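You operate a simulated robot arm through the tools that you are given. There is no shell and no other tool.

You run a simulated robot arm. Do the job below in one go: nothing can be reset, and whatever is moved stays where it is left.

TASK
Put things in order on the top of the crate table. At the end: the blue test card stands where the yellow pad stood; the red cap stands where the blue test card stood; the yellow pad from the top of the crate table stands where the silver steel block stood; the silver steel block from the top of the crate table stands on top of the white cartridge; whatever was shut is shut again. Leave all else as you found it, and nothing knocked over.

Only the result counts: the job must be done as asked and must still hold three seconds after the hand-in. Knocking over, shifting, dropping, spilling or breaking anything else fails it. A push-on lid holds only when it is set on centred and level and pressed home; a screw cap is set on level and turned clockwise until tight.

THE ROBOT
A 7-joint arm with a two-finger gripper, fixed in place. Base frame: the origin is at the foot of the arm, x ahead of it, y to its left, z up; the work surface is at about z = 0. Units: m, rad, N and s.
With the tool pointing down near the work surface it reaches from about 0.16 to 0.38 m from the base axis. Its first joint turns from -1.257 to 1.257 rad. Payload 0.6 kg.
The tool frame sits at the grasp point between the pads (the TCP): z along the fingers, y along the line on which they close. The tips reach 0.022 m beyond it. The gripper opens to 0.092 m; its body begins 0.065 m behind the TCP.
Orientation is that of the tool frame in the base frame, as [roll, pitch, yaw] about the fixed x, y, z axes, in that order (R = Rz(yaw) Ry(pitch) Rx(roll)). With the fingers straight down and closing along the base's y, the tool's x points along the base's -x, its y along +y and its z along -z.

THE INTERFACE
- The arm moves only by the tool play_rows. Its argument "plan" is a list of rows, each an object of numbers (a shift or turn left out is 0, a gripper value left out holds the last): "x", "y", "z": the shift along the tool's x, y, z in m; "rx", "ry", "rz": the turn, a rotation vector about the tool's x, y, z in rad; "gripper": the gripper command, from -1 (fully open) to 1 (shut), values between in proportion. In form: [{"x": .., "y": .., "z": .., "rx": .., "ry": .., "rz": .., "gripper": ..}, ...]. A call has 1 to 20 rows; each row shifts and turns the commanded pose from where the row before left it, along the tool's axes as they then stand. A row lasts 0.2 s, in which the tool goes at most 0.05 m and 0.15 rad; a call with a longer step from one row to the next is refused whole, and so is a gripper value outside its range. A pose out of reach is approached as far as the arm can. The call stops where the force on the tool passes 40 N (or 10 N more than at its start, if that is more) or the arm is blocked; 0.2 s more then pass. The fingers move at their own pace (about 0.0599 m/s each) and stop on an object; they squeeze with about 26 N. The grip force told is the motor's: it shows also when the fingers shut on nothing. Time passes only in rows, and 0.2 s behind the last, so rows that do not move let the fingers close. It gives the time, the measured TCP pose, the force on the tool (base axes), the opening and the grip force at its end, in the units of the frame above (readings bear some noise), with the torque about the TCP (base axes, N m) and any sound that the robot's microphone picked up.
- Cameras (640 x 400 px; columns grow to the right, rows downward): "scene" is fixed at [0.0385, -0.2713, 0.4023]; the picture's right is [0.93, -0.38, 0.00], its down [-0.25, -0.61, -0.75] and it looks along [0.29, 0.70, -0.66] (base axes); focal length 214 px, centre (320, 200). "wrist" rides on the gripper at [0.071, 0.019, -0.102] in the tool frame; the picture's right is [-0.26, 0.96, 0.00], its down [-0.75, -0.20, -0.62] and it looks along [-0.60, -0.16, 0.78] (tool axes); focal length 280 px, centre (320, 200). There is no depth. A picture from a camera that has moved, and an enlarged one, comes with that camera's place and axes in the base frame and with its lens. The place of the scene camera against the robot may be out by one fixed shift of up to 0.018 m in any direction.
- capture(camera): a new picture of that camera. The clock stands still meanwhile.
- zoom(camera, box): a new picture of the part [left, top, right, bottom] of that camera's present view, enlarged. The clock stands still meanwhile.
- sign_off(): hands the job in; it is judged then, once.

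Places have to be worked out from the pictures, the camera data and where the tool is seen. Open the gripper and draw the arm clear of the work before you hand the job in, unless the task says otherwise.

The tools are called after "Call:" as name(argument=value, ...) on one line, values as JSON. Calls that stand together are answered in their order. play_rows: Moves the arm, as the interface text tells. Its arguments: {"type":"object","properties":{"plan":{"type":"array","items":{"type":"object","properties":{"x":{"type":"number"},"y":{"type":"number"},"z":{"type":"number"},"rx":{"type":"number"},"ry":{"type":"number"},"rz":{"type":"number"},"gripper":{"type":"number"}}}}},"required":["plan"]} The other tools are called the same way: capture (camera) takes a picture; zoom (camera, box) takes an enlarged picture of a part of a camera's view; sign_off () hands the job in.

At the start:

```text
time: 0.0
ee_pos: [0.2241, 0.058, 0.2959]
ee_rot: [-3.14, 0.0, -3.141]
ft_force: [-0.3, -0.1, 0.0]
torque: [-0.02, 0.02, 0.02]
finger_gap: 0.0921
gripper_force: 0.1
```

scene: 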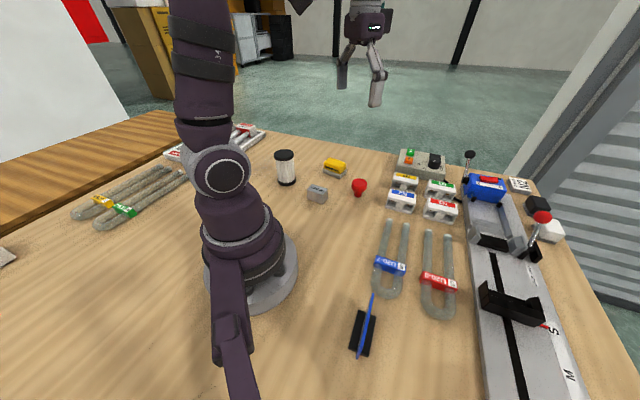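
wrist: 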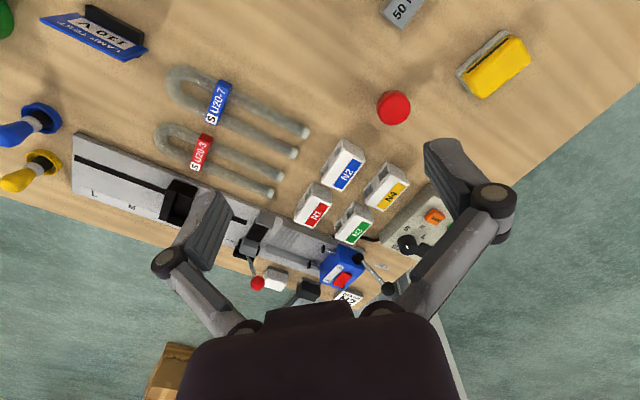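

The opening pictures show a table with tubes, a blue card in a stand, a red cap, a yellow pad, a steel block and a white cartridge with a black lid. I'll take closer looks before moving.

Call:
zoom(camera="scene", box=[250, 130, 410, 230])

Call:
zoom(camera="scene", box=[320, 220, 480, 380])

Call:
zoom(camera="scene", box=[380, 130, 580, 260])

Call:
zoom(camera="wrist", box=[320, 0, 640, 200])

Call:
zoom(camera="wrist", box=[0, 0, 320, 200])

Call:
zoom(camera="scene", box=[0, 110, 280, 285])

```text
4.00 times, centred on (330, 180) of scene
camera zoom: at [0.0385, -0.2713, 0.4023], right [0.93, -0.38, 0.0], down [-0.25, -0.61, -0.75], along [0.29, 0.7, -0.66], focal length 858 px, centre (280, 280)
```

zoom: 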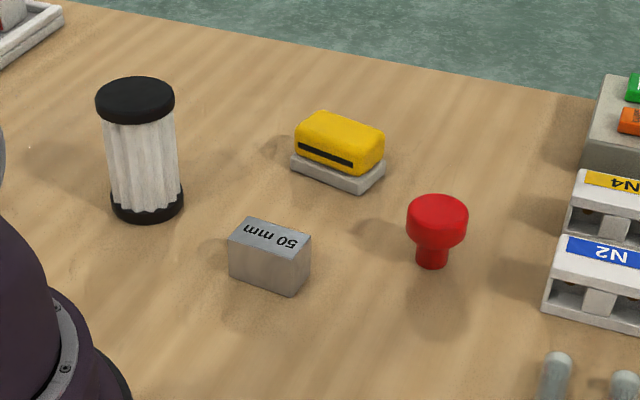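

```text
2.50 times, centred on (400, 300) of scene
camera zoom: at [0.0385, -0.2713, 0.4023], right [0.93, -0.38, 0.0], down [-0.25, -0.61, -0.75], along [0.29, 0.7, -0.66], focal length 536 px, centre (120, -50)
```

zoom: 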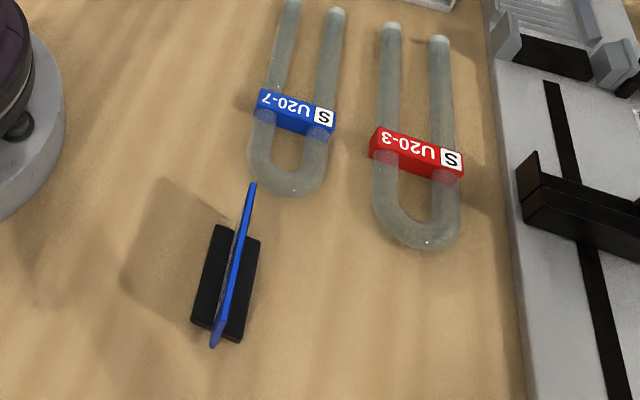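

```text
3.08 times, centred on (480, 195) of scene
camera zoom: at [0.0385, -0.2713, 0.4023], right [0.93, -0.38, 0.0], down [-0.25, -0.61, -0.75], along [0.29, 0.7, -0.66], focal length 660 px, centre (-172, 215)
```

zoom: 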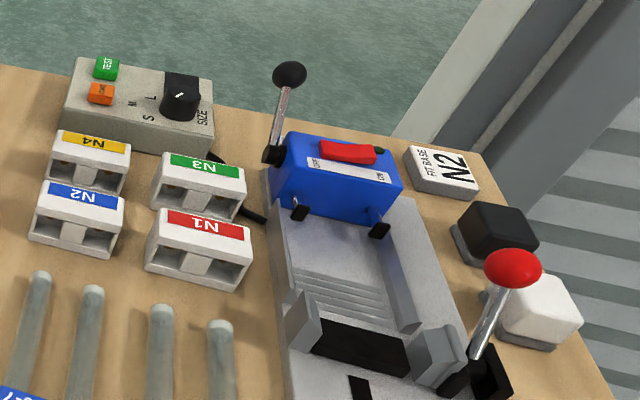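

```text
2.00 times, centred on (480, 100) of wrist
camera zoom: at [0.1544, 0.0773, 0.3983], right [0.26, 0.96, 0.0], down [0.75, -0.2, 0.62], along [0.6, -0.16, -0.78], focal length 561 px, centre (0, 400)
```

zoom: 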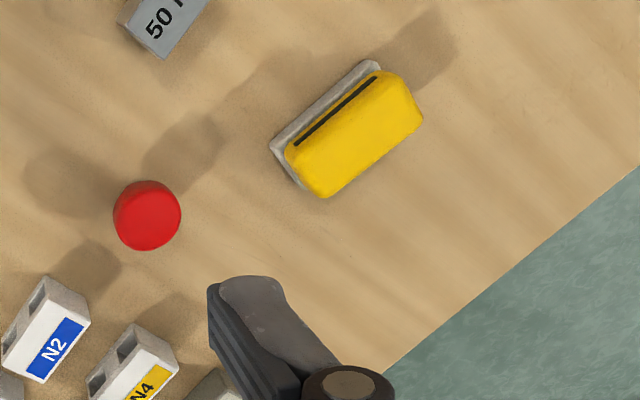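

```text
2.00 times, centred on (160, 100) of wrist
camera zoom: at [0.1544, 0.0773, 0.3983], right [0.26, 0.96, 0.0], down [0.75, -0.2, 0.62], along [0.6, -0.16, -0.78], focal length 561 px, centre (640, 400)
```

zoom: 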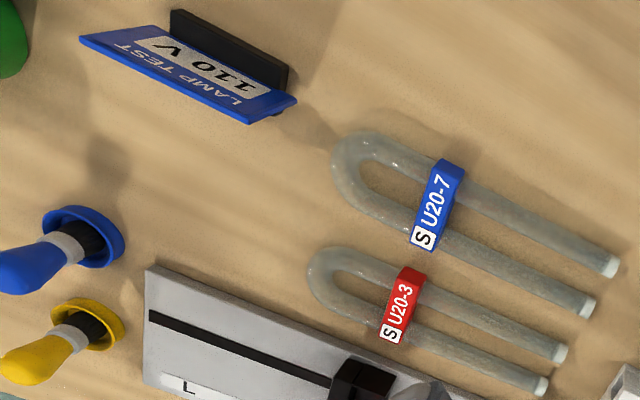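

```text
2.29 times, centred on (140, 198) of scene
camera zoom: at [0.0385, -0.2713, 0.4023], right [0.93, -0.38, 0.0], down [-0.25, -0.61, -0.75], along [0.29, 0.7, -0.66], focal length 490 px, centre (731, 206)
```

zoom: 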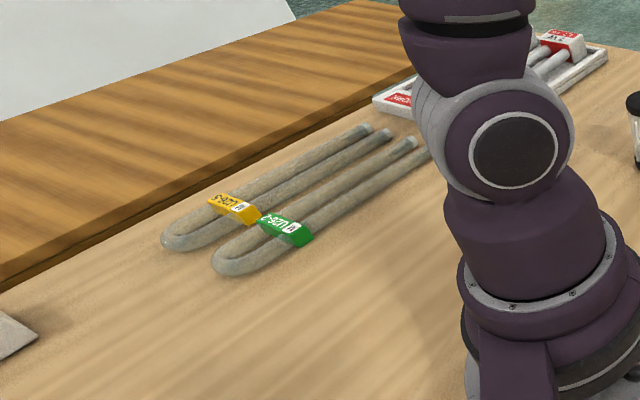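

The objects' rough places are: cap ≈(0.31,0.135), pad ≈(0.29,0.26), block ≈(0.207,0.16), cartridge ≈(0.15,0.28) with height ≈0.10, and card ≈(0.14,-0.17). I'll move the wrist camera high over the block/pad area for exact views.

Call:
play_rows(plan=[{"y": 0.04, "x": -0.003, "gripper": -1}, {"y": 0.04, "x": -0.003}, {"y": 0.04, "x": 0.0}, {"y": 0.02}, {}])

Call:
capture(camera="wrist")

```text
time: 1.2
ee_pos: [0.2308, 0.1969, 0.2966]
ee_rot: [3.14, 0.001, -3.141]
ft_force: [0.5, 0.4, -0.2]
torque: [0.01, -0.01, 0.0]
finger_gap: 0.0919
gripper_force: 0.1
```

```text
taken
camera wrist: at [0.1602, 0.2167, 0.3982], right [0.26, 0.96, 0.0], down [0.75, -0.2, 0.62], along [0.6, -0.16, -0.78], focal length 280 px, centre (320, 200)
```

wrist: 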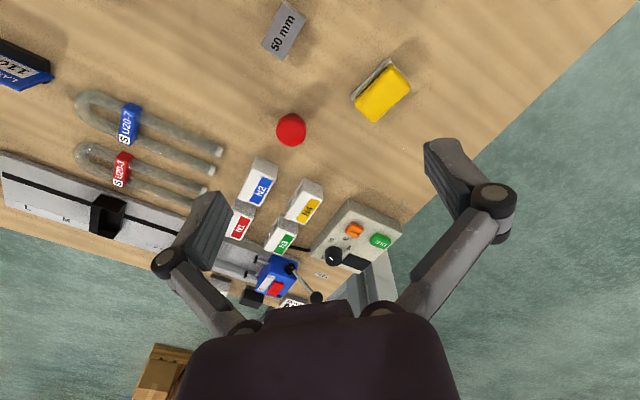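

The block, pad and cap are all in this view, so I'll enlarge them to measure.

Call:
zoom(camera="wrist", box=[240, 0, 440, 160])

Call:
zoom(camera="wrist", box=[240, 0, 340, 80])

```text
2.50 times, centred on (340, 80) of wrist
camera zoom: at [0.1602, 0.2167, 0.3982], right [0.26, 0.96, 0.0], down [0.75, -0.2, 0.62], along [0.6, -0.16, -0.78], focal length 701 px, centre (270, 500)
```

zoom: 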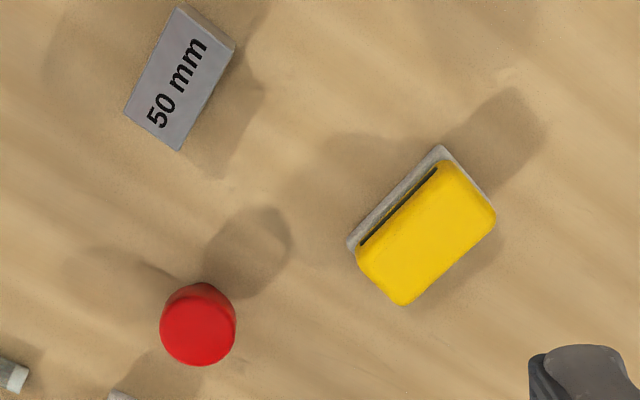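

```text
5.00 times, centred on (290, 40) of wrist
camera zoom: at [0.1602, 0.2167, 0.3982], right [0.26, 0.96, 0.0], down [0.75, -0.2, 0.62], along [0.6, -0.16, -0.78], focal length 1402 px, centre (470, 1000)
```

zoom: 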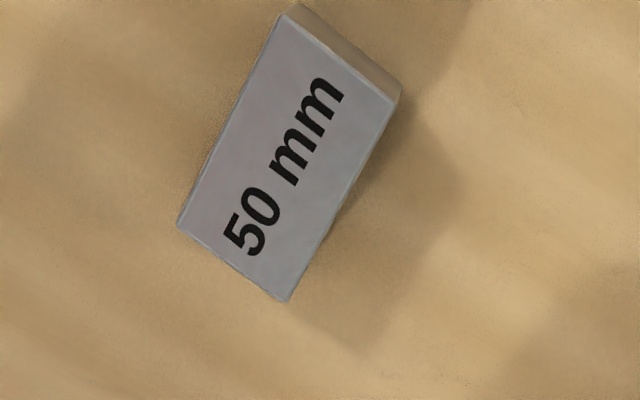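

I now have: block centre ≈(0.198,0.163) with its long axis at 130°, pad base centre ≈(0.295,0.264) with its long axis at ~124°, and cap ≈(0.310,0.1355). Next I'll bring the camera round to see the cartridge.

Call:
play_rows(plan=[{"x": 0.035, "y": 0.012}, {"x": 0.035, "y": 0.012}, {"x": 0.035, "y": 0.012}, {"rz": -0.135}, {"rz": -0.135}, {"rz": -0.135}, {"rz": -0.135}, {"rz": -0.135}, {"rz": -0.135}, {"rz": -0.135}, {"rz": -0.135}, {}])

Call:
capture(camera="wrist")

Call:
capture(camera="scene")

```text
time: 3.8
ee_pos: [0.1258, 0.2341, 0.2961]
ee_rot: [-3.14, -0.002, -2.061]
ft_force: [-0.4, -0.8, 0.2]
torque: [0.0, -0.01, -0.01]
finger_gap: 0.092
gripper_force: 0.1
```

```text
taken
camera wrist: at [0.076, 0.1806, 0.3981], right [-0.73, 0.69, 0.0], down [0.53, 0.57, 0.62], along [0.43, 0.46, -0.78], focal length 280 px, centre (320, 200)
```

wrist: 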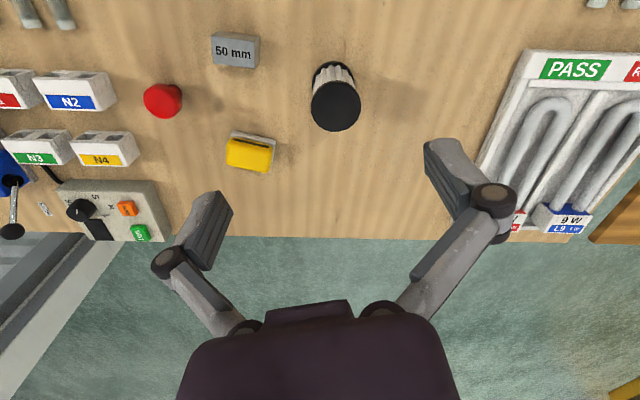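

```text
taken
```

scene: 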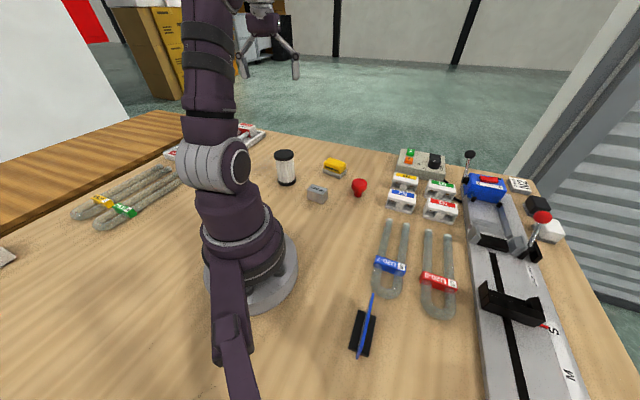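

The cartridge, block and pad are all in this view. I'll enlarge it to measure them.

Call:
zoom(camera="wrist", box=[280, 40, 400, 140])

Call:
zoom(camera="wrist", box=[180, 10, 300, 110])

Call:
zoom(camera="wrist", box=[190, 100, 310, 200])

```text
4.00 times, centred on (340, 90) of wrist
camera zoom: at [0.076, 0.1806, 0.3981], right [-0.73, 0.69, 0.0], down [0.53, 0.57, 0.62], along [0.43, 0.46, -0.78], focal length 1122 px, centre (240, 640)
```

zoom: 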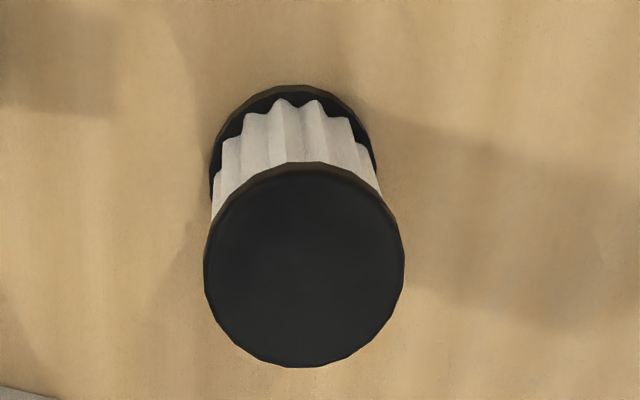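

```text
4.00 times, centred on (240, 60) of wrist
camera zoom: at [0.076, 0.1806, 0.3981], right [-0.73, 0.69, 0.0], down [0.53, 0.57, 0.62], along [0.43, 0.46, -0.78], focal length 1122 px, centre (640, 760)
```

zoom: 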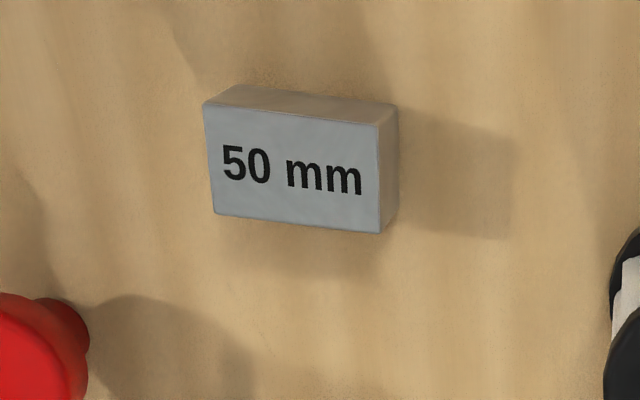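

```text
4.00 times, centred on (250, 150) of wrist
camera zoom: at [0.076, 0.1806, 0.3981], right [-0.73, 0.69, 0.0], down [0.53, 0.57, 0.62], along [0.43, 0.46, -0.78], focal length 1122 px, centre (600, 400)
```

zoom: 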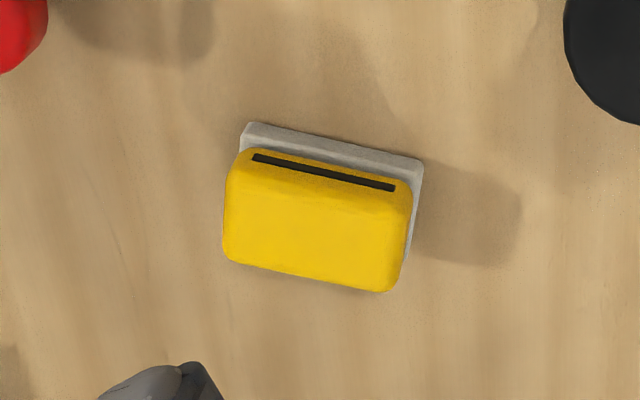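

Triangulating: block centre (0.197,0.163) with its top at 0.035, and cartridge axis ≈(0.140,0.276) with its top at ≈0.088 and diameter ≈56 mm. I'll go above the block with the fingers set to close along its long axis, then check the view.

Call:
play_rows(plan=[{"rz": 0.1252}, {"rz": 0.1252}, {"rz": 0.1251}, {"y": -0.0334, "x": -0.0027, "z": 0.03}, {"y": -0.0334, "x": -0.0027, "z": 0.03}, {"y": -0.0334, "x": -0.0027, "z": 0.03}, {}])

Call:
capture(camera="wrist")

```text
time: 5.4
ee_pos: [0.1964, 0.1625, 0.2061]
ee_rot: [3.141, -0.001, -2.438]
ft_force: [0.1, 0.4, -0.1]
torque: [-0.02, -0.02, -0.03]
finger_gap: 0.0921
gripper_force: 0.0
```

```text
taken
camera wrist: at [0.1306, 0.1319, 0.3073], right [-0.42, 0.91, 0.0], down [0.71, 0.33, 0.62], along [0.57, 0.27, -0.78], focal length 280 px, centre (320, 200)
```

wrist: 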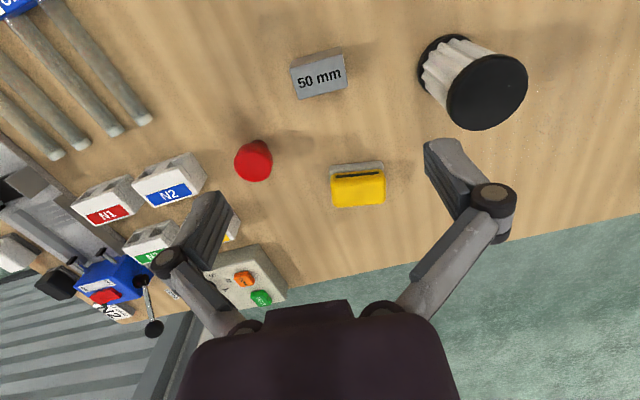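

Call:
zoom(camera="wrist", box=[260, 30, 420, 130])

Call:
zoom(camera="wrist", box=[400, 20, 560, 140])

Call:
zoom(camera="wrist", box=[220, 130, 420, 255])

```text
4.00 times, centred on (340, 80) of wrist
camera zoom: at [0.1306, 0.1319, 0.3073], right [-0.42, 0.91, 0.0], down [0.71, 0.33, 0.62], along [0.57, 0.27, -0.78], focal length 1122 px, centre (240, 680)
```

zoom: 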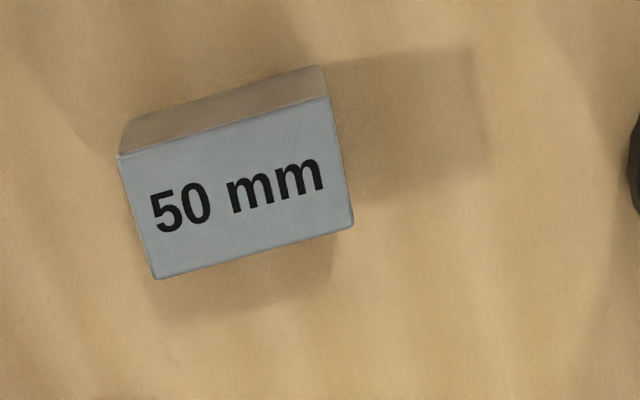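

```text
3.33 times, centred on (480, 80) of wrist
camera zoom: at [0.1306, 0.1319, 0.3073], right [-0.42, 0.91, 0.0], down [0.71, 0.33, 0.62], along [0.57, 0.27, -0.78], focal length 935 px, centre (-213, 600)
```

zoom: 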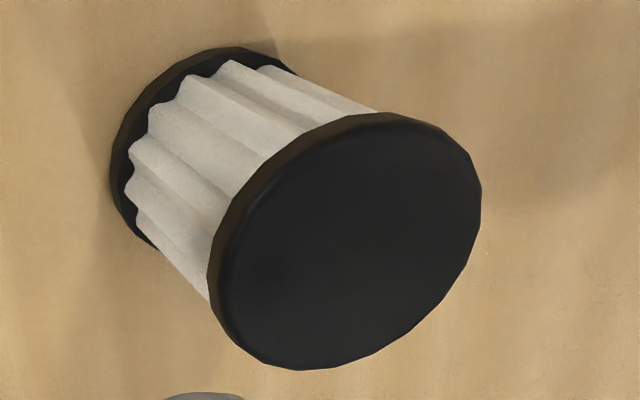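

```text
3.20 times, centred on (320, 192) of wrist
camera zoom: at [0.1306, 0.1319, 0.3073], right [-0.42, 0.91, 0.0], down [0.71, 0.33, 0.62], along [0.57, 0.27, -0.78], focal length 897 px, centre (320, 224)
```

zoom: 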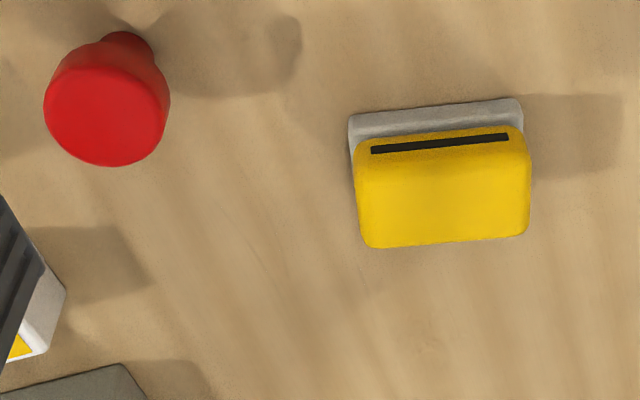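

The block centre is confirmed at (0.197,0.163) with its long axis at 130°, so the fingers line up with it. I'll descend over it, tips staying clear of the table, and close.

Call:
play_rows(plan=[{"z": 0.043, "gripper": -1}, {"z": 0.043}, {"z": 0.043}, {"z": 0.03}, {"z": 0.013}, {}])

Call:
capture(camera="wrist")

```text
time: 6.8
ee_pos: [0.1991, 0.1633, 0.0335]
ee_rot: [3.141, 0.0, -2.437]
ft_force: [0.7, 0.4, 0.0]
torque: [0.03, 0.01, 0.03]
finger_gap: 0.0922
gripper_force: 0.1
```

```text
taken
camera wrist: at [0.1314, 0.1318, 0.1357], right [-0.42, 0.91, 0.0], down [0.71, 0.33, 0.63], along [0.57, 0.27, -0.78], focal length 280 px, centre (320, 200)
```

wrist: 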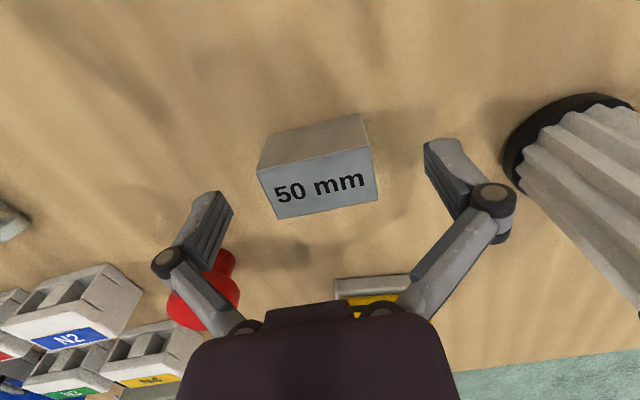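

The block sits between the fingers, so I'll close the gripper on it.

Call:
play_rows(plan=[{"gripper": 1}, {"gripper": 1}, {"gripper": 1}, {"gripper": 1}, {"gripper": 1}])

Call:
capture(camera="wrist")

```text
time: 8.0
ee_pos: [0.1982, 0.1629, 0.0346]
ee_rot: [-3.142, 0.001, -2.437]
ft_force: [2.0, -2.5, 7.5]
torque: [-0.09, -0.01, -0.01]
finger_gap: 0.05
gripper_force: 25.8
```

```text
taken
camera wrist: at [0.1315, 0.1318, 0.136], right [-0.42, 0.91, 0.0], down [0.71, 0.33, 0.63], along [0.57, 0.27, -0.78], focal length 280 px, centre (320, 200)
```

wrist: 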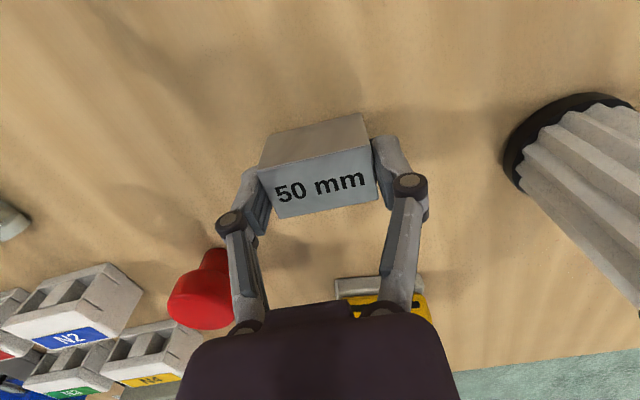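

The block is gripped (opening 0.050) and centred on the TCP. I'll lift it and carry it to over the cartridge at about (0.139,0.275), then check alignment.

Call:
play_rows(plan=[{"z": -0.02}, {"z": -0.04}, {"z": -0.045}, {"z": -0.045}, {"z": -0.02}, {"y": 0.0309, "x": -0.0069}, {"y": 0.0309, "x": -0.0069}, {"y": 0.0309, "x": -0.0069}, {"y": 0.0309, "x": -0.0068}, {}, {}])

Call:
capture(camera="wrist")

Call:
capture(camera="scene")

```text
time: 10.4
ee_pos: [0.1381, 0.2759, 0.2048]
ee_rot: [-3.141, -0.001, -2.437]
ft_force: [-0.7, 1.0, -3.8]
torque: [-0.02, 0.02, 0.0]
finger_gap: 0.0494
gripper_force: 25.4
```

```text
taken
camera wrist: at [0.0714, 0.2445, 0.3057], right [-0.42, 0.91, 0.0], down [0.71, 0.33, 0.62], along [0.57, 0.27, -0.78], focal length 280 px, centre (320, 200)
```

wrist: 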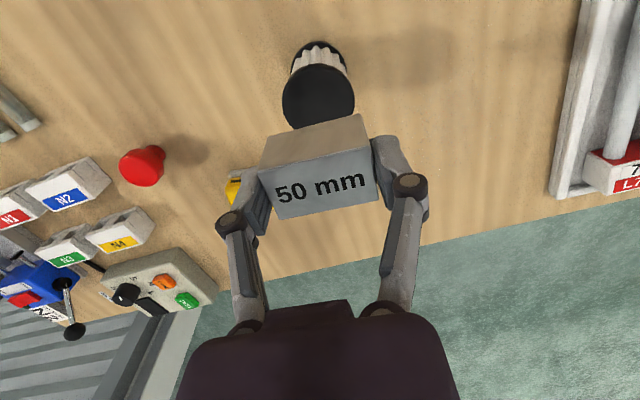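

```text
taken
```

scene: 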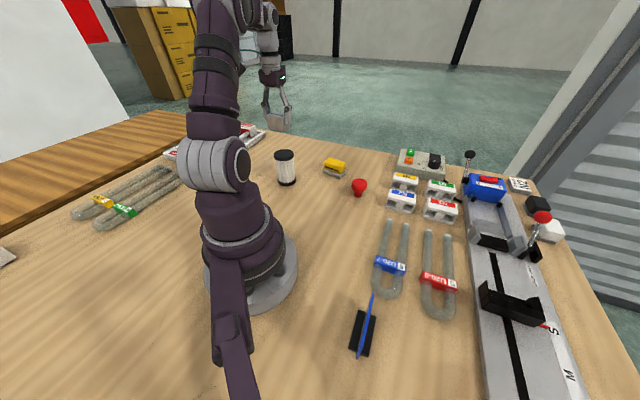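

The block is held, with about 3.8 N of load. I'll enlarge the cartridge top below it to measure its centre from here.

Call:
zoom(camera="wrist", box=[250, 20, 390, 140])

```text
3.33 times, centred on (320, 80) of wrist
camera zoom: at [0.0714, 0.2445, 0.3057], right [-0.42, 0.91, 0.0], down [0.71, 0.33, 0.62], along [0.57, 0.27, -0.78], focal length 935 px, centre (320, 600)
```

zoom: 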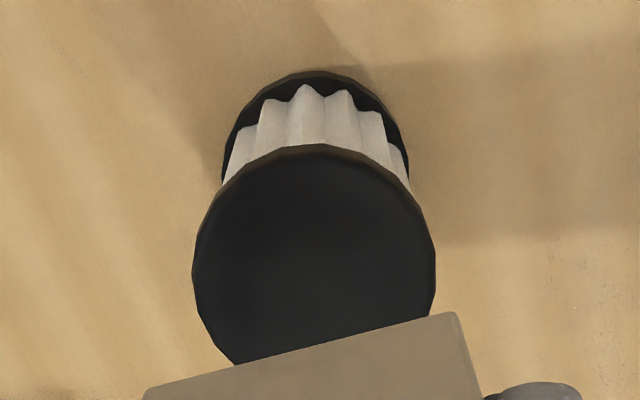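

The cartridge top comes out consistently at centre (0.1388,0.2749), height 0.092. I'll correct by 1.4 mm and lower the block to just above it.

Call:
play_rows(plan=[{"y": -0.0014}, {"z": 0.03}, {"z": 0.03}, {"z": 0.01}, {"z": 0.004}, {}, {}])

Call:
zoom(camera="scene", box=[240, 100, 340, 200])

```text
time: 12.0
ee_pos: [0.1392, 0.2745, 0.1307]
ee_rot: [3.14, 0.001, -2.437]
ft_force: [0.2, -1.1, 19.3]
torque: [0.03, -0.03, 0.0]
finger_gap: 0.0502
gripper_force: 26.4
```

```text
4.00 times, centred on (290, 150) of scene
camera zoom: at [0.0385, -0.2713, 0.4022], right [0.93, -0.38, 0.0], down [-0.25, -0.61, -0.75], along [0.29, 0.7, -0.66], focal length 858 px, centre (440, 400)
```

zoom: 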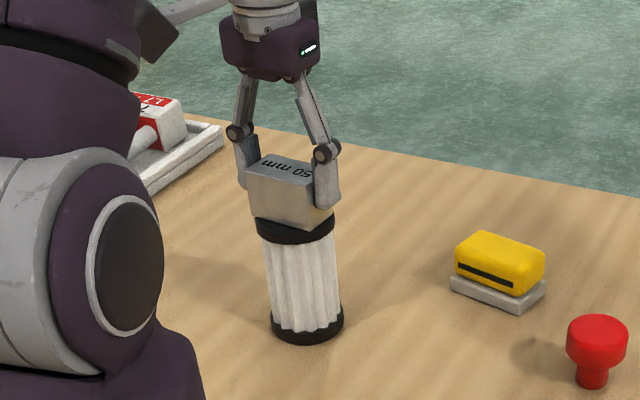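

The force of 19 N shows the block is already seated on the cartridge, which is still upright. I'll ease off a millimetre before releasing.

Call:
play_rows(plan=[{"z": -0.001}, {}])

```text
time: 12.6
ee_pos: [0.1404, 0.273, 0.1309]
ee_rot: [-3.141, 0.0, -2.44]
ft_force: [-0.1, 2.5, 1.4]
torque: [0.17, 0.01, -0.03]
finger_gap: 0.0498
gripper_force: 26.1
```

The contact is now light, so I'll open the fingers and lift straight up.

Call:
play_rows(plan=[{"gripper": 0.0}, {"gripper": -0.4}, {"gripper": -0.8}, {"gripper": -0.8}, {"z": -0.02}, {"z": -0.04}, {"z": -0.04}, {}])

Call:
zoom(camera="scene", box=[240, 100, 340, 200])

Call:
capture(camera="wrist")

```text
time: 14.4
ee_pos: [0.1385, 0.2731, 0.2333]
ee_rot: [-3.141, -0.002, -2.439]
ft_force: [0.0, 0.9, 0.2]
torque: [0.01, -0.03, -0.02]
finger_gap: 0.0828
gripper_force: 0.1
```

```text
4.00 times, centred on (290, 150) of scene
camera zoom: at [0.0385, -0.2713, 0.4023], right [0.93, -0.38, 0.0], down [-0.25, -0.61, -0.75], along [0.29, 0.7, -0.66], focal length 858 px, centre (440, 400)
```

zoom: 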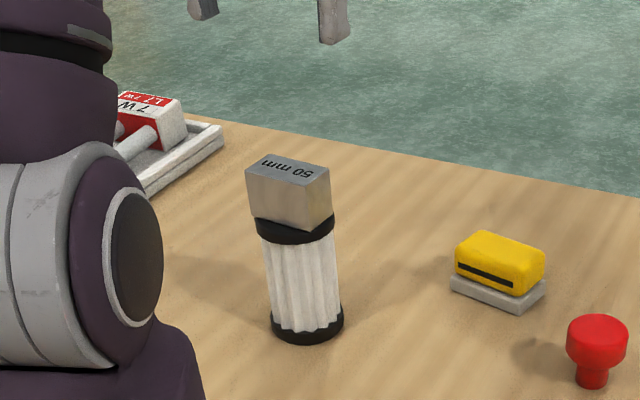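

```text
taken
camera wrist: at [0.0724, 0.2422, 0.3336], right [-0.42, 0.91, 0.0], down [0.71, 0.33, 0.62], along [0.57, 0.27, -0.78], focal length 280 px, centre (320, 200)
```

wrist: 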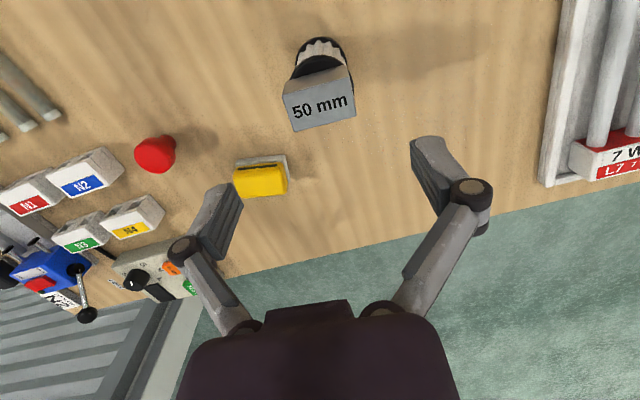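

The block stands on the cartridge. I'll check how well centred it is and that the cartridge didn't move.

Call:
zoom(camera="wrist", box=[260, 20, 380, 140])

Call:
zoom(camera="wrist", box=[200, 130, 320, 220])

```text
3.33 times, centred on (320, 80) of wrist
camera zoom: at [0.0724, 0.2422, 0.3336], right [-0.42, 0.91, 0.0], down [0.71, 0.33, 0.62], along [0.57, 0.27, -0.78], focal length 935 px, centre (320, 600)
```

zoom: 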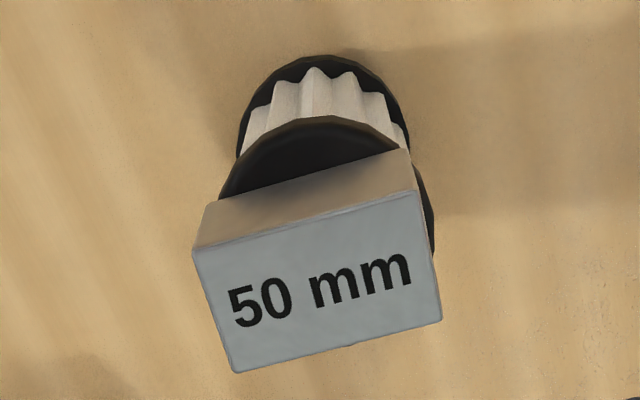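

```text
4.44 times, centred on (260, 175) of wrist
camera zoom: at [0.0724, 0.2422, 0.3336], right [-0.42, 0.91, 0.0], down [0.71, 0.33, 0.62], along [0.57, 0.27, -0.78], focal length 1246 px, centre (587, 311)
```

zoom: 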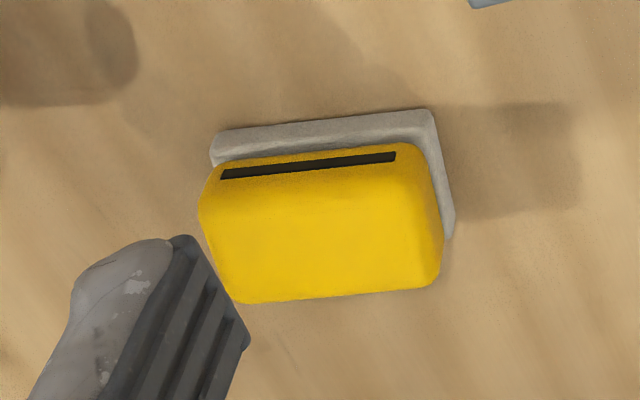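

The block is centred on the cartridge at (0.139,0.2745), and it stands level. Now for the yellow pad: I'll turn the fingers to its long axis (124°) and go above it, while checking the reach.

Call:
play_rows(plan=[{"rz": 0.11, "gripper": -1}, {"y": -0.0243, "x": -0.0293, "z": 0.0}, {"y": -0.0243, "x": -0.0293, "z": 0.02}, {"y": -0.0243, "x": -0.0293, "z": 0.03}, {"y": -0.0243, "x": -0.0293, "z": 0.03}, {}, {}])

Call:
capture(camera="wrist")

```text
time: 16.0
ee_pos: [0.2799, 0.2503, 0.148]
ee_rot: [3.141, 0.0, -2.548]
ft_force: [-0.1, -0.2, -0.1]
torque: [-0.02, 0.01, 0.0]
finger_gap: 0.0919
gripper_force: 0.0
out of reach, approached as far as the arm can: row 5
```

```text
taken
camera wrist: at [0.21, 0.2248, 0.2498], right [-0.32, 0.95, 0.0], down [0.74, 0.25, 0.63], along [0.59, 0.2, -0.78], focal length 280 px, centre (320, 200)
```

wrist: 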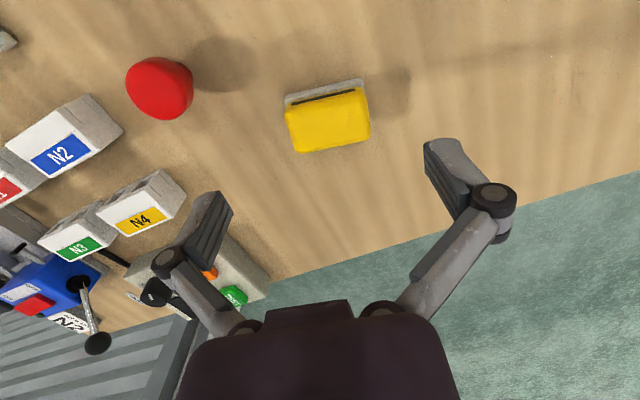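

The arm's reach limit with the tool vertical is about 0.376 m, so the pad at ~0.395 m needs a slight outward tilt. First I'll measure the pad from this closer view.

Call:
zoom(camera="wrist", box=[270, 60, 390, 160])

```text
4.00 times, centred on (330, 110) of wrist
camera zoom: at [0.21, 0.2248, 0.2498], right [-0.32, 0.95, 0.0], down [0.74, 0.25, 0.63], along [0.59, 0.2, -0.78], focal length 1122 px, centre (280, 560)
```

zoom: 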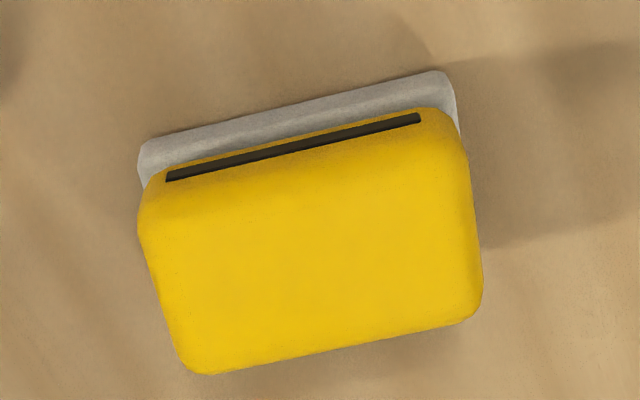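

The pad is ≈68×43 mm with its centre ≈(0.297,0.263). I'll tilt the fingers outward by 0.24 rad about the closing axis and see where the TCP settles.

Call:
play_rows(plan=[{"ry": -0.12}, {"ry": -0.12}, {}, {}])

Call:
capture(camera="wrist")

```text
time: 17.0
ee_pos: [0.2805, 0.2497, 0.1474]
ee_rot: [-3.14, 0.241, -2.548]
ft_force: [-0.6, 0.7, -0.2]
torque: [0.03, -0.01, 0.01]
finger_gap: 0.092
gripper_force: 0.1
```

```text
taken
camera wrist: at [0.1918, 0.2123, 0.2303], right [-0.33, 0.94, 0.06], down [0.6, 0.16, 0.79], along [0.73, 0.3, -0.61], focal length 280 px, centre (320, 200)
```

wrist: 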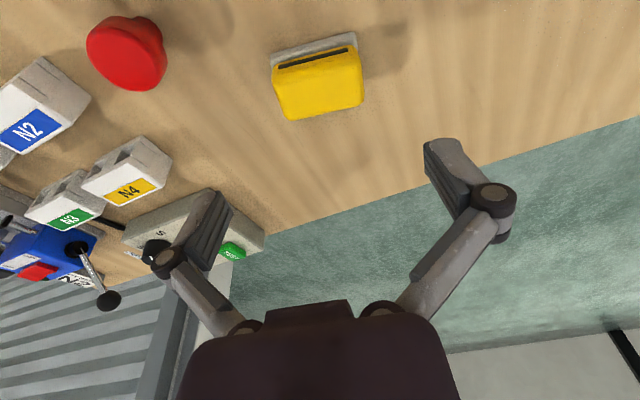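

The tilted pose kept the TCP at (0.2805,0.2497,0.147). I'll advance along the tool axes towards the pad centre, stopping above it to check.

Call:
play_rows(plan=[{"x": 0.0028, "y": 0.0009, "z": 0.025}, {"x": 0.0028, "y": 0.0009, "z": 0.025}, {"z": 0.02}, {}, {}])

Call:
capture(camera="wrist")

```text
time: 18.2
ee_pos: [0.2889, 0.2561, 0.0781]
ee_rot: [-3.141, 0.24, -2.549]
ft_force: [0.4, 0.4, -0.1]
torque: [-0.01, 0.03, 0.02]
finger_gap: 0.0923
gripper_force: 0.0
```

```text
taken
camera wrist: at [0.2006, 0.22, 0.1609], right [-0.33, 0.94, 0.06], down [0.6, 0.16, 0.79], along [0.73, 0.3, -0.61], focal length 280 px, centre (320, 200)
```

wrist: 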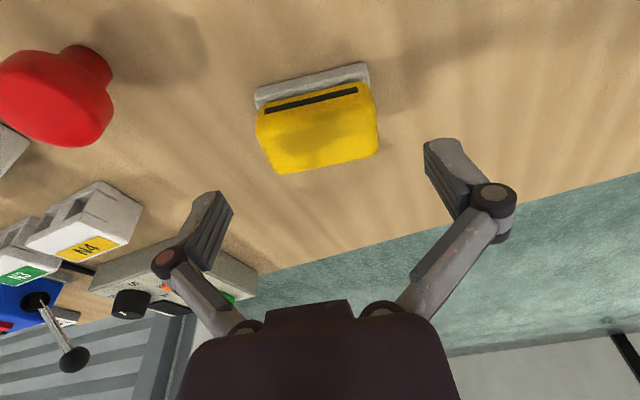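

The pad is centred between the fingers sideways. I'll descend along the tool axis to grip height (TCP ≈0.037) and close.

Call:
play_rows(plan=[{"z": 0.015, "x": -0.001}, {"z": 0.015, "x": -0.001}, {"z": 0.012}, {}])

Call:
capture(camera="wrist")

Call:
zoom(camera="scene", box=[280, 110, 400, 210])

```text
time: 19.2
ee_pos: [0.2979, 0.2633, 0.0378]
ee_rot: [-3.141, 0.241, -2.548]
ft_force: [0.3, -0.7, -0.2]
torque: [0.01, 0.0, -0.01]
finger_gap: 0.092
gripper_force: 0.1
```

```text
taken
camera wrist: at [0.2108, 0.2266, 0.1206], right [-0.33, 0.94, 0.06], down [0.6, 0.16, 0.79], along [0.73, 0.3, -0.61], focal length 280 px, centre (320, 200)
```

wrist: 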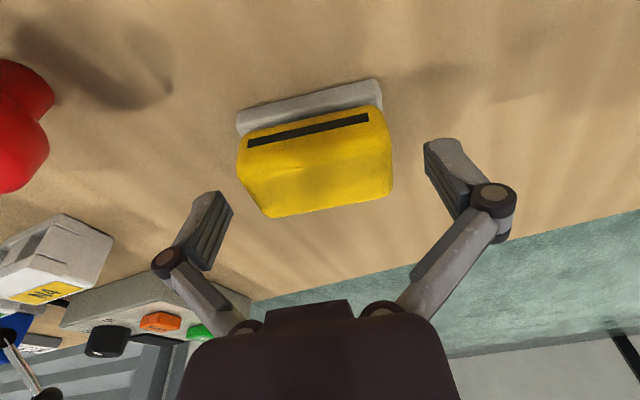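

```text
4.00 times, centred on (340, 160) of scene
camera zoom: at [0.0385, -0.2713, 0.4023], right [0.93, -0.38, 0.0], down [-0.25, -0.61, -0.75], along [0.29, 0.7, -0.66], focal length 858 px, centre (240, 360)
```

zoom: 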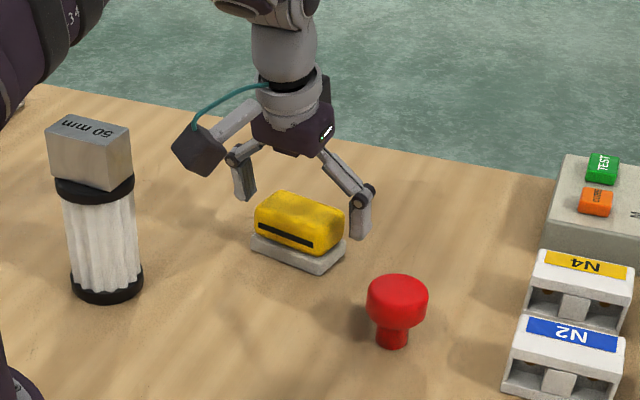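

The TCP is at the pad's centre and the fingers are clear of both ends, so I'll close.

Call:
play_rows(plan=[{"gripper": 1}, {"gripper": 1}, {"gripper": 1}, {"gripper": 1}])

Call:
capture(camera="wrist")

Call:
zoom(camera="scene", box=[280, 110, 400, 210])

```text
time: 20.2
ee_pos: [0.2991, 0.2628, 0.039]
ee_rot: [-3.141, 0.241, -2.549]
ft_force: [-2.7, -2.3, 10.8]
torque: [-0.03, 0.08, -0.04]
finger_gap: 0.0652
gripper_force: 26.0
```

```text
taken
camera wrist: at [0.2109, 0.2267, 0.1209], right [-0.33, 0.94, 0.06], down [0.6, 0.16, 0.79], along [0.73, 0.3, -0.61], focal length 280 px, centre (320, 200)
```

wrist: 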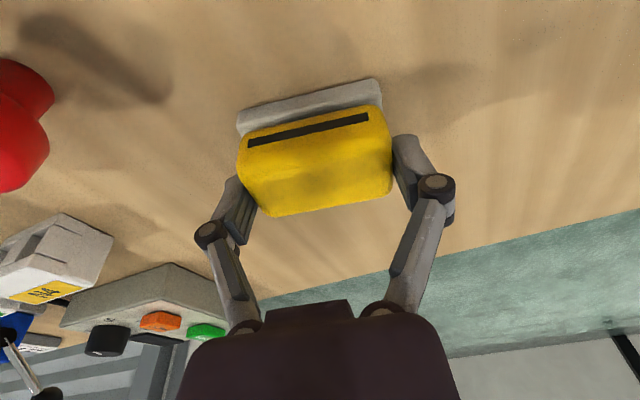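

```text
4.00 times, centred on (340, 160) of scene
camera zoom: at [0.0385, -0.2713, 0.4023], right [0.93, -0.38, 0.0], down [-0.25, -0.61, -0.75], along [0.29, 0.7, -0.66], focal length 858 px, centre (240, 360)
```

zoom: 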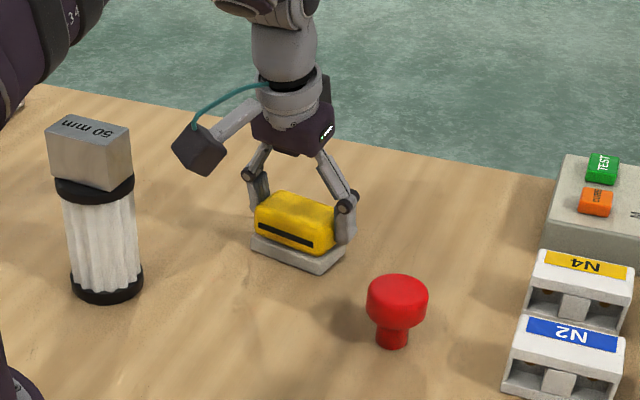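

The pad is gripped (opening 0.065). I'll lift it straight up with the tilt kept and carry it in to the block's old place (0.197,0.163).

Call:
play_rows(plan=[{"x": -0.0048, "z": -0.0194}, {"x": -0.0072, "z": -0.0291}, {"x": -0.0072, "z": -0.0291}, {"x": 0.0339, "y": -0.0066, "z": -0.0083}, {"x": 0.0339, "y": -0.0066, "z": -0.0083}, {"x": 0.0339, "y": -0.0066, "z": -0.0083}, {"x": 0.0339, "y": -0.0066, "z": -0.0083}, {}, {}])

Call:
capture(camera="wrist")

Call:
zoom(camera="scene", box=[240, 100, 400, 230])

```text
time: 22.2
ee_pos: [0.1966, 0.1615, 0.1197]
ee_rot: [3.14, 0.241, -2.548]
ft_force: [0.9, -0.5, -0.2]
torque: [0.01, -0.01, -0.01]
finger_gap: 0.0653
gripper_force: 26.3
```

```text
taken
camera wrist: at [0.1093, 0.126, 0.2008], right [-0.33, 0.94, 0.06], down [0.6, 0.16, 0.79], along [0.73, 0.3, -0.61], focal length 280 px, centre (320, 200)
```

wrist: 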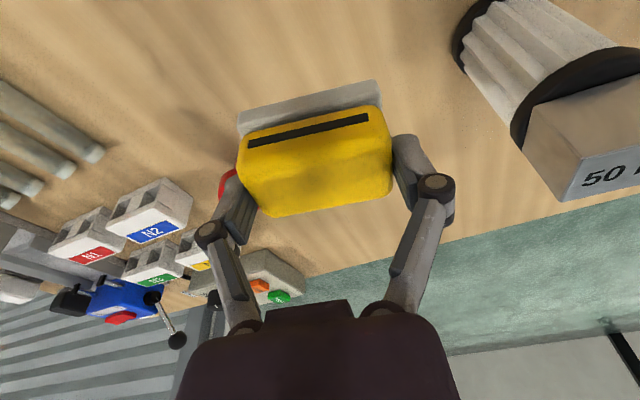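

```text
3.08 times, centred on (320, 165) of scene
camera zoom: at [0.0385, -0.2713, 0.4023], right [0.93, -0.38, 0.0], down [-0.25, -0.61, -0.75], along [0.29, 0.7, -0.66], focal length 660 px, centre (320, 308)
```

zoom: 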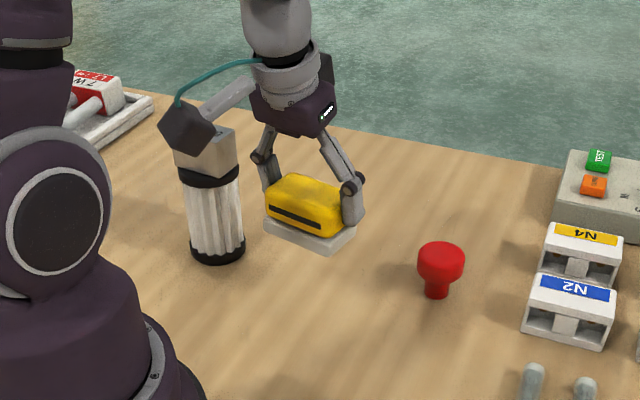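

The pad hangs level. I'll lower it vertically to just above the table at the block's old place.

Call:
play_rows(plan=[{"x": 0.0084, "y": 0.001, "z": 0.0388}, {"x": 0.0072, "z": 0.0291}, {"x": 0.0014, "z": 0.0058}, {}, {}])

```text
time: 23.4
ee_pos: [0.1969, 0.1641, 0.0419]
ee_rot: [3.142, 0.241, -2.547]
ft_force: [0.6, 0.5, -2.0]
torque: [0.0, -0.02, -0.04]
finger_gap: 0.0652
gripper_force: 26.3
```

There's no contact yet at 0.042, so I'll creep down in small steps.

Call:
play_rows(plan=[{"x": 0.00024, "z": 0.00097}, {"x": 0.00024, "z": 0.00097}, {}])

```text
time: 24.2
ee_pos: [0.1968, 0.1625, 0.0421]
ee_rot: [-3.141, 0.241, -2.547]
ft_force: [-0.5, -0.5, -0.8]
torque: [0.0, -0.03, 0.01]
finger_gap: 0.0652
gripper_force: 26.1
```

Call:
play_rows(plan=[{"x": 0.00024, "z": 0.00097}, {"x": 0.00024, "z": 0.00097}, {}])

```text
time: 25.0
ee_pos: [0.1975, 0.1643, 0.0401]
ee_rot: [-3.141, 0.24, -2.547]
ft_force: [-1.6, -2.6, 3.9]
torque: [0.07, 0.06, -0.02]
finger_gap: 0.0652
gripper_force: 25.9
```

The contact is beginning (about +4 N). I'll check visually that the pad sits level.

Call:
zoom(camera="scene", box=[270, 140, 370, 220])

Call:
play_rows(plan=[{"x": 0.00012, "z": 0.0005}, {}])

```text
5.00 times, centred on (320, 180) of scene
camera zoom: at [0.0385, -0.2713, 0.4023], right [0.93, -0.38, 0.0], down [-0.25, -0.61, -0.75], along [0.29, 0.7, -0.66], focal length 1072 px, centre (320, 300)
```

zoom: 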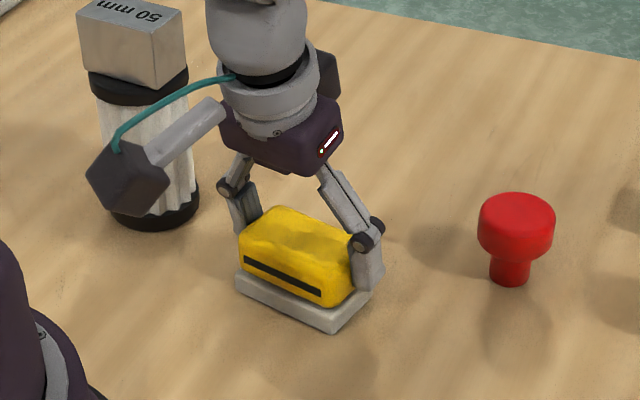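

```text
time: 25.6
ee_pos: [0.1983, 0.1652, 0.0378]
ee_rot: [-3.14, 0.24, -2.55]
ft_force: [-6.1, -4.3, 21.9]
torque: [0.0, 0.16, 0.0]
finger_gap: 0.0653
gripper_force: 26.4
```

The pad is firmly seated at 22 N. I'll ease off half a millimetre, open, and lift vertically.

Call:
play_rows(plan=[{"x": -0.00015, "z": -0.0006}, {}, {"gripper": 0.0}, {"gripper": -0.4}, {"gripper": -1.0}, {"gripper": -1.0}, {"x": -0.0048, "z": -0.0194}, {"x": -0.0095, "z": -0.0388}, {"x": -0.0095, "z": -0.0388}, {"x": -0.0095, "z": -0.0388}, {}])

Call:
capture(camera="wrist")

Call:
capture(camera="scene")

```text
time: 28.0
ee_pos: [0.1963, 0.164, 0.178]
ee_rot: [-3.141, 0.241, -2.549]
ft_force: [0.4, 0.2, 0.9]
torque: [0.03, 0.02, -0.01]
finger_gap: 0.0921
gripper_force: 0.0
```

```text
taken
camera wrist: at [0.1093, 0.128, 0.26], right [-0.33, 0.94, 0.06], down [0.6, 0.16, 0.79], along [0.73, 0.3, -0.61], focal length 280 px, centre (320, 200)
```

wrist: 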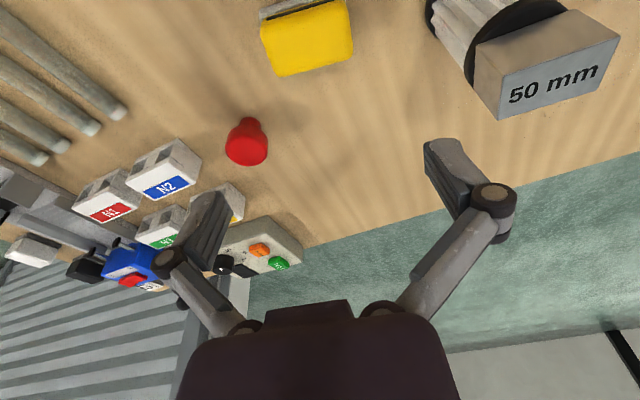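

```text
taken
```

scene: 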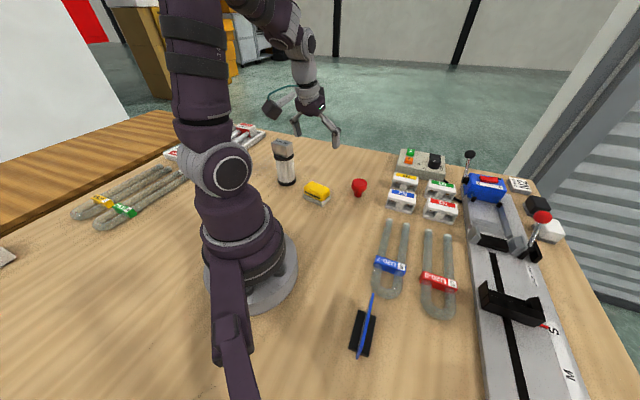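

The pad stands at the block's old place and everything else looks undisturbed. Now I'll take the tilt out and go high over towards the blue card.

Call:
play_rows(plan=[{"z": -0.04}, {"ry": 0.12}, {"ry": 0.12}, {"y": -0.0282, "x": 0.0132, "z": -0.008}, {"y": -0.0282, "x": 0.0132, "z": -0.008}, {"y": -0.0282, "x": 0.0132, "z": -0.008}, {"y": -0.0282, "x": 0.0132, "z": -0.008}, {"y": -0.0282, "x": 0.0132}, {"y": -0.0171, "x": 0.0284}, {"y": -0.0171, "x": 0.0284}, {"y": -0.0171, "x": 0.0284}, {"y": -0.0171, "x": 0.0284}, {"y": -0.0171, "x": 0.0284}, {}, {}])

Call:
capture(camera="wrist")

Call:
capture(camera="scene")

```text
time: 31.2
ee_pos: [0.144, -0.1439, 0.2492]
ee_rot: [3.141, -0.002, -2.55]
ft_force: [0.6, 0.0, 0.7]
torque: [0.01, -0.01, 0.04]
finger_gap: 0.0923
gripper_force: 0.2
```

```text
taken
camera wrist: at [0.074, -0.1682, 0.3507], right [-0.32, 0.95, 0.0], down [0.74, 0.25, 0.62], along [0.59, 0.2, -0.78], focal length 280 px, centre (320, 200)
```

wrist: 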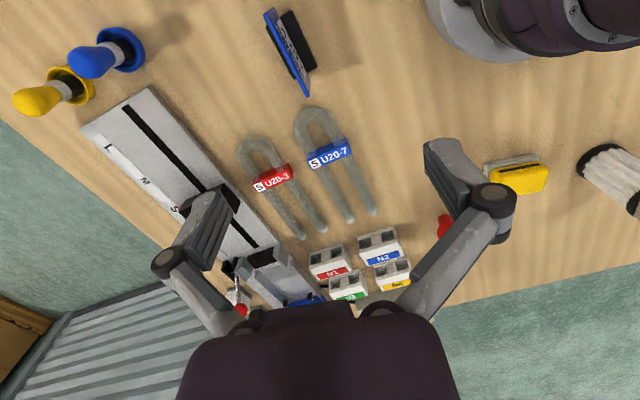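

```text
taken
```

scene: 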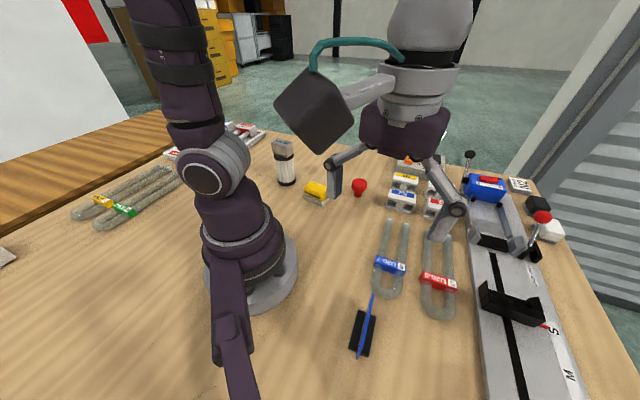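

The card is visible at the top of this view, so I'll enlarge it to measure.

Call:
zoom(camera="wrist", box=[230, 0, 350, 110])

Call:
zoom(camera="scene", box=[330, 280, 400, 370])

```text
3.64 times, centred on (290, 55) of wrist
camera zoom: at [0.074, -0.1682, 0.3507], right [-0.32, 0.95, 0.0], down [0.74, 0.25, 0.62], along [0.59, 0.2, -0.78], focal length 1020 px, centre (429, 727)
```

zoom: 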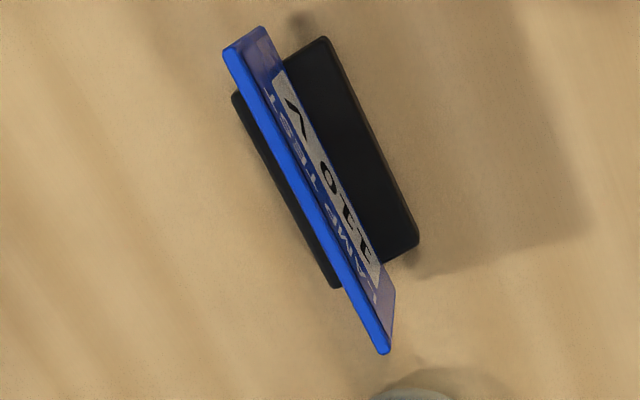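

```text
4.44 times, centred on (365, 325) of scene
camera zoom: at [0.0385, -0.2713, 0.4023], right [0.93, -0.38, 0.0], down [-0.25, -0.61, -0.75], along [0.29, 0.7, -0.66], focal length 953 px, centre (120, -356)
```

zoom: 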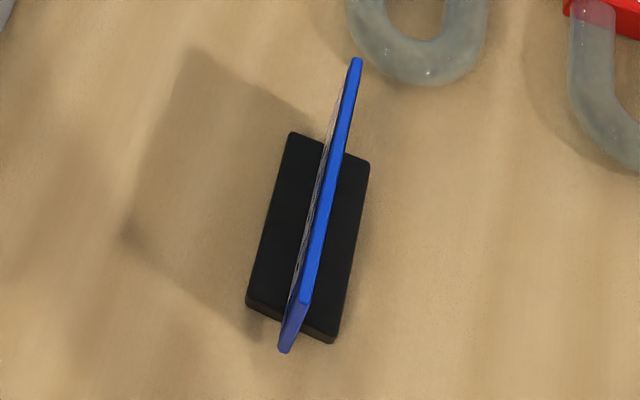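

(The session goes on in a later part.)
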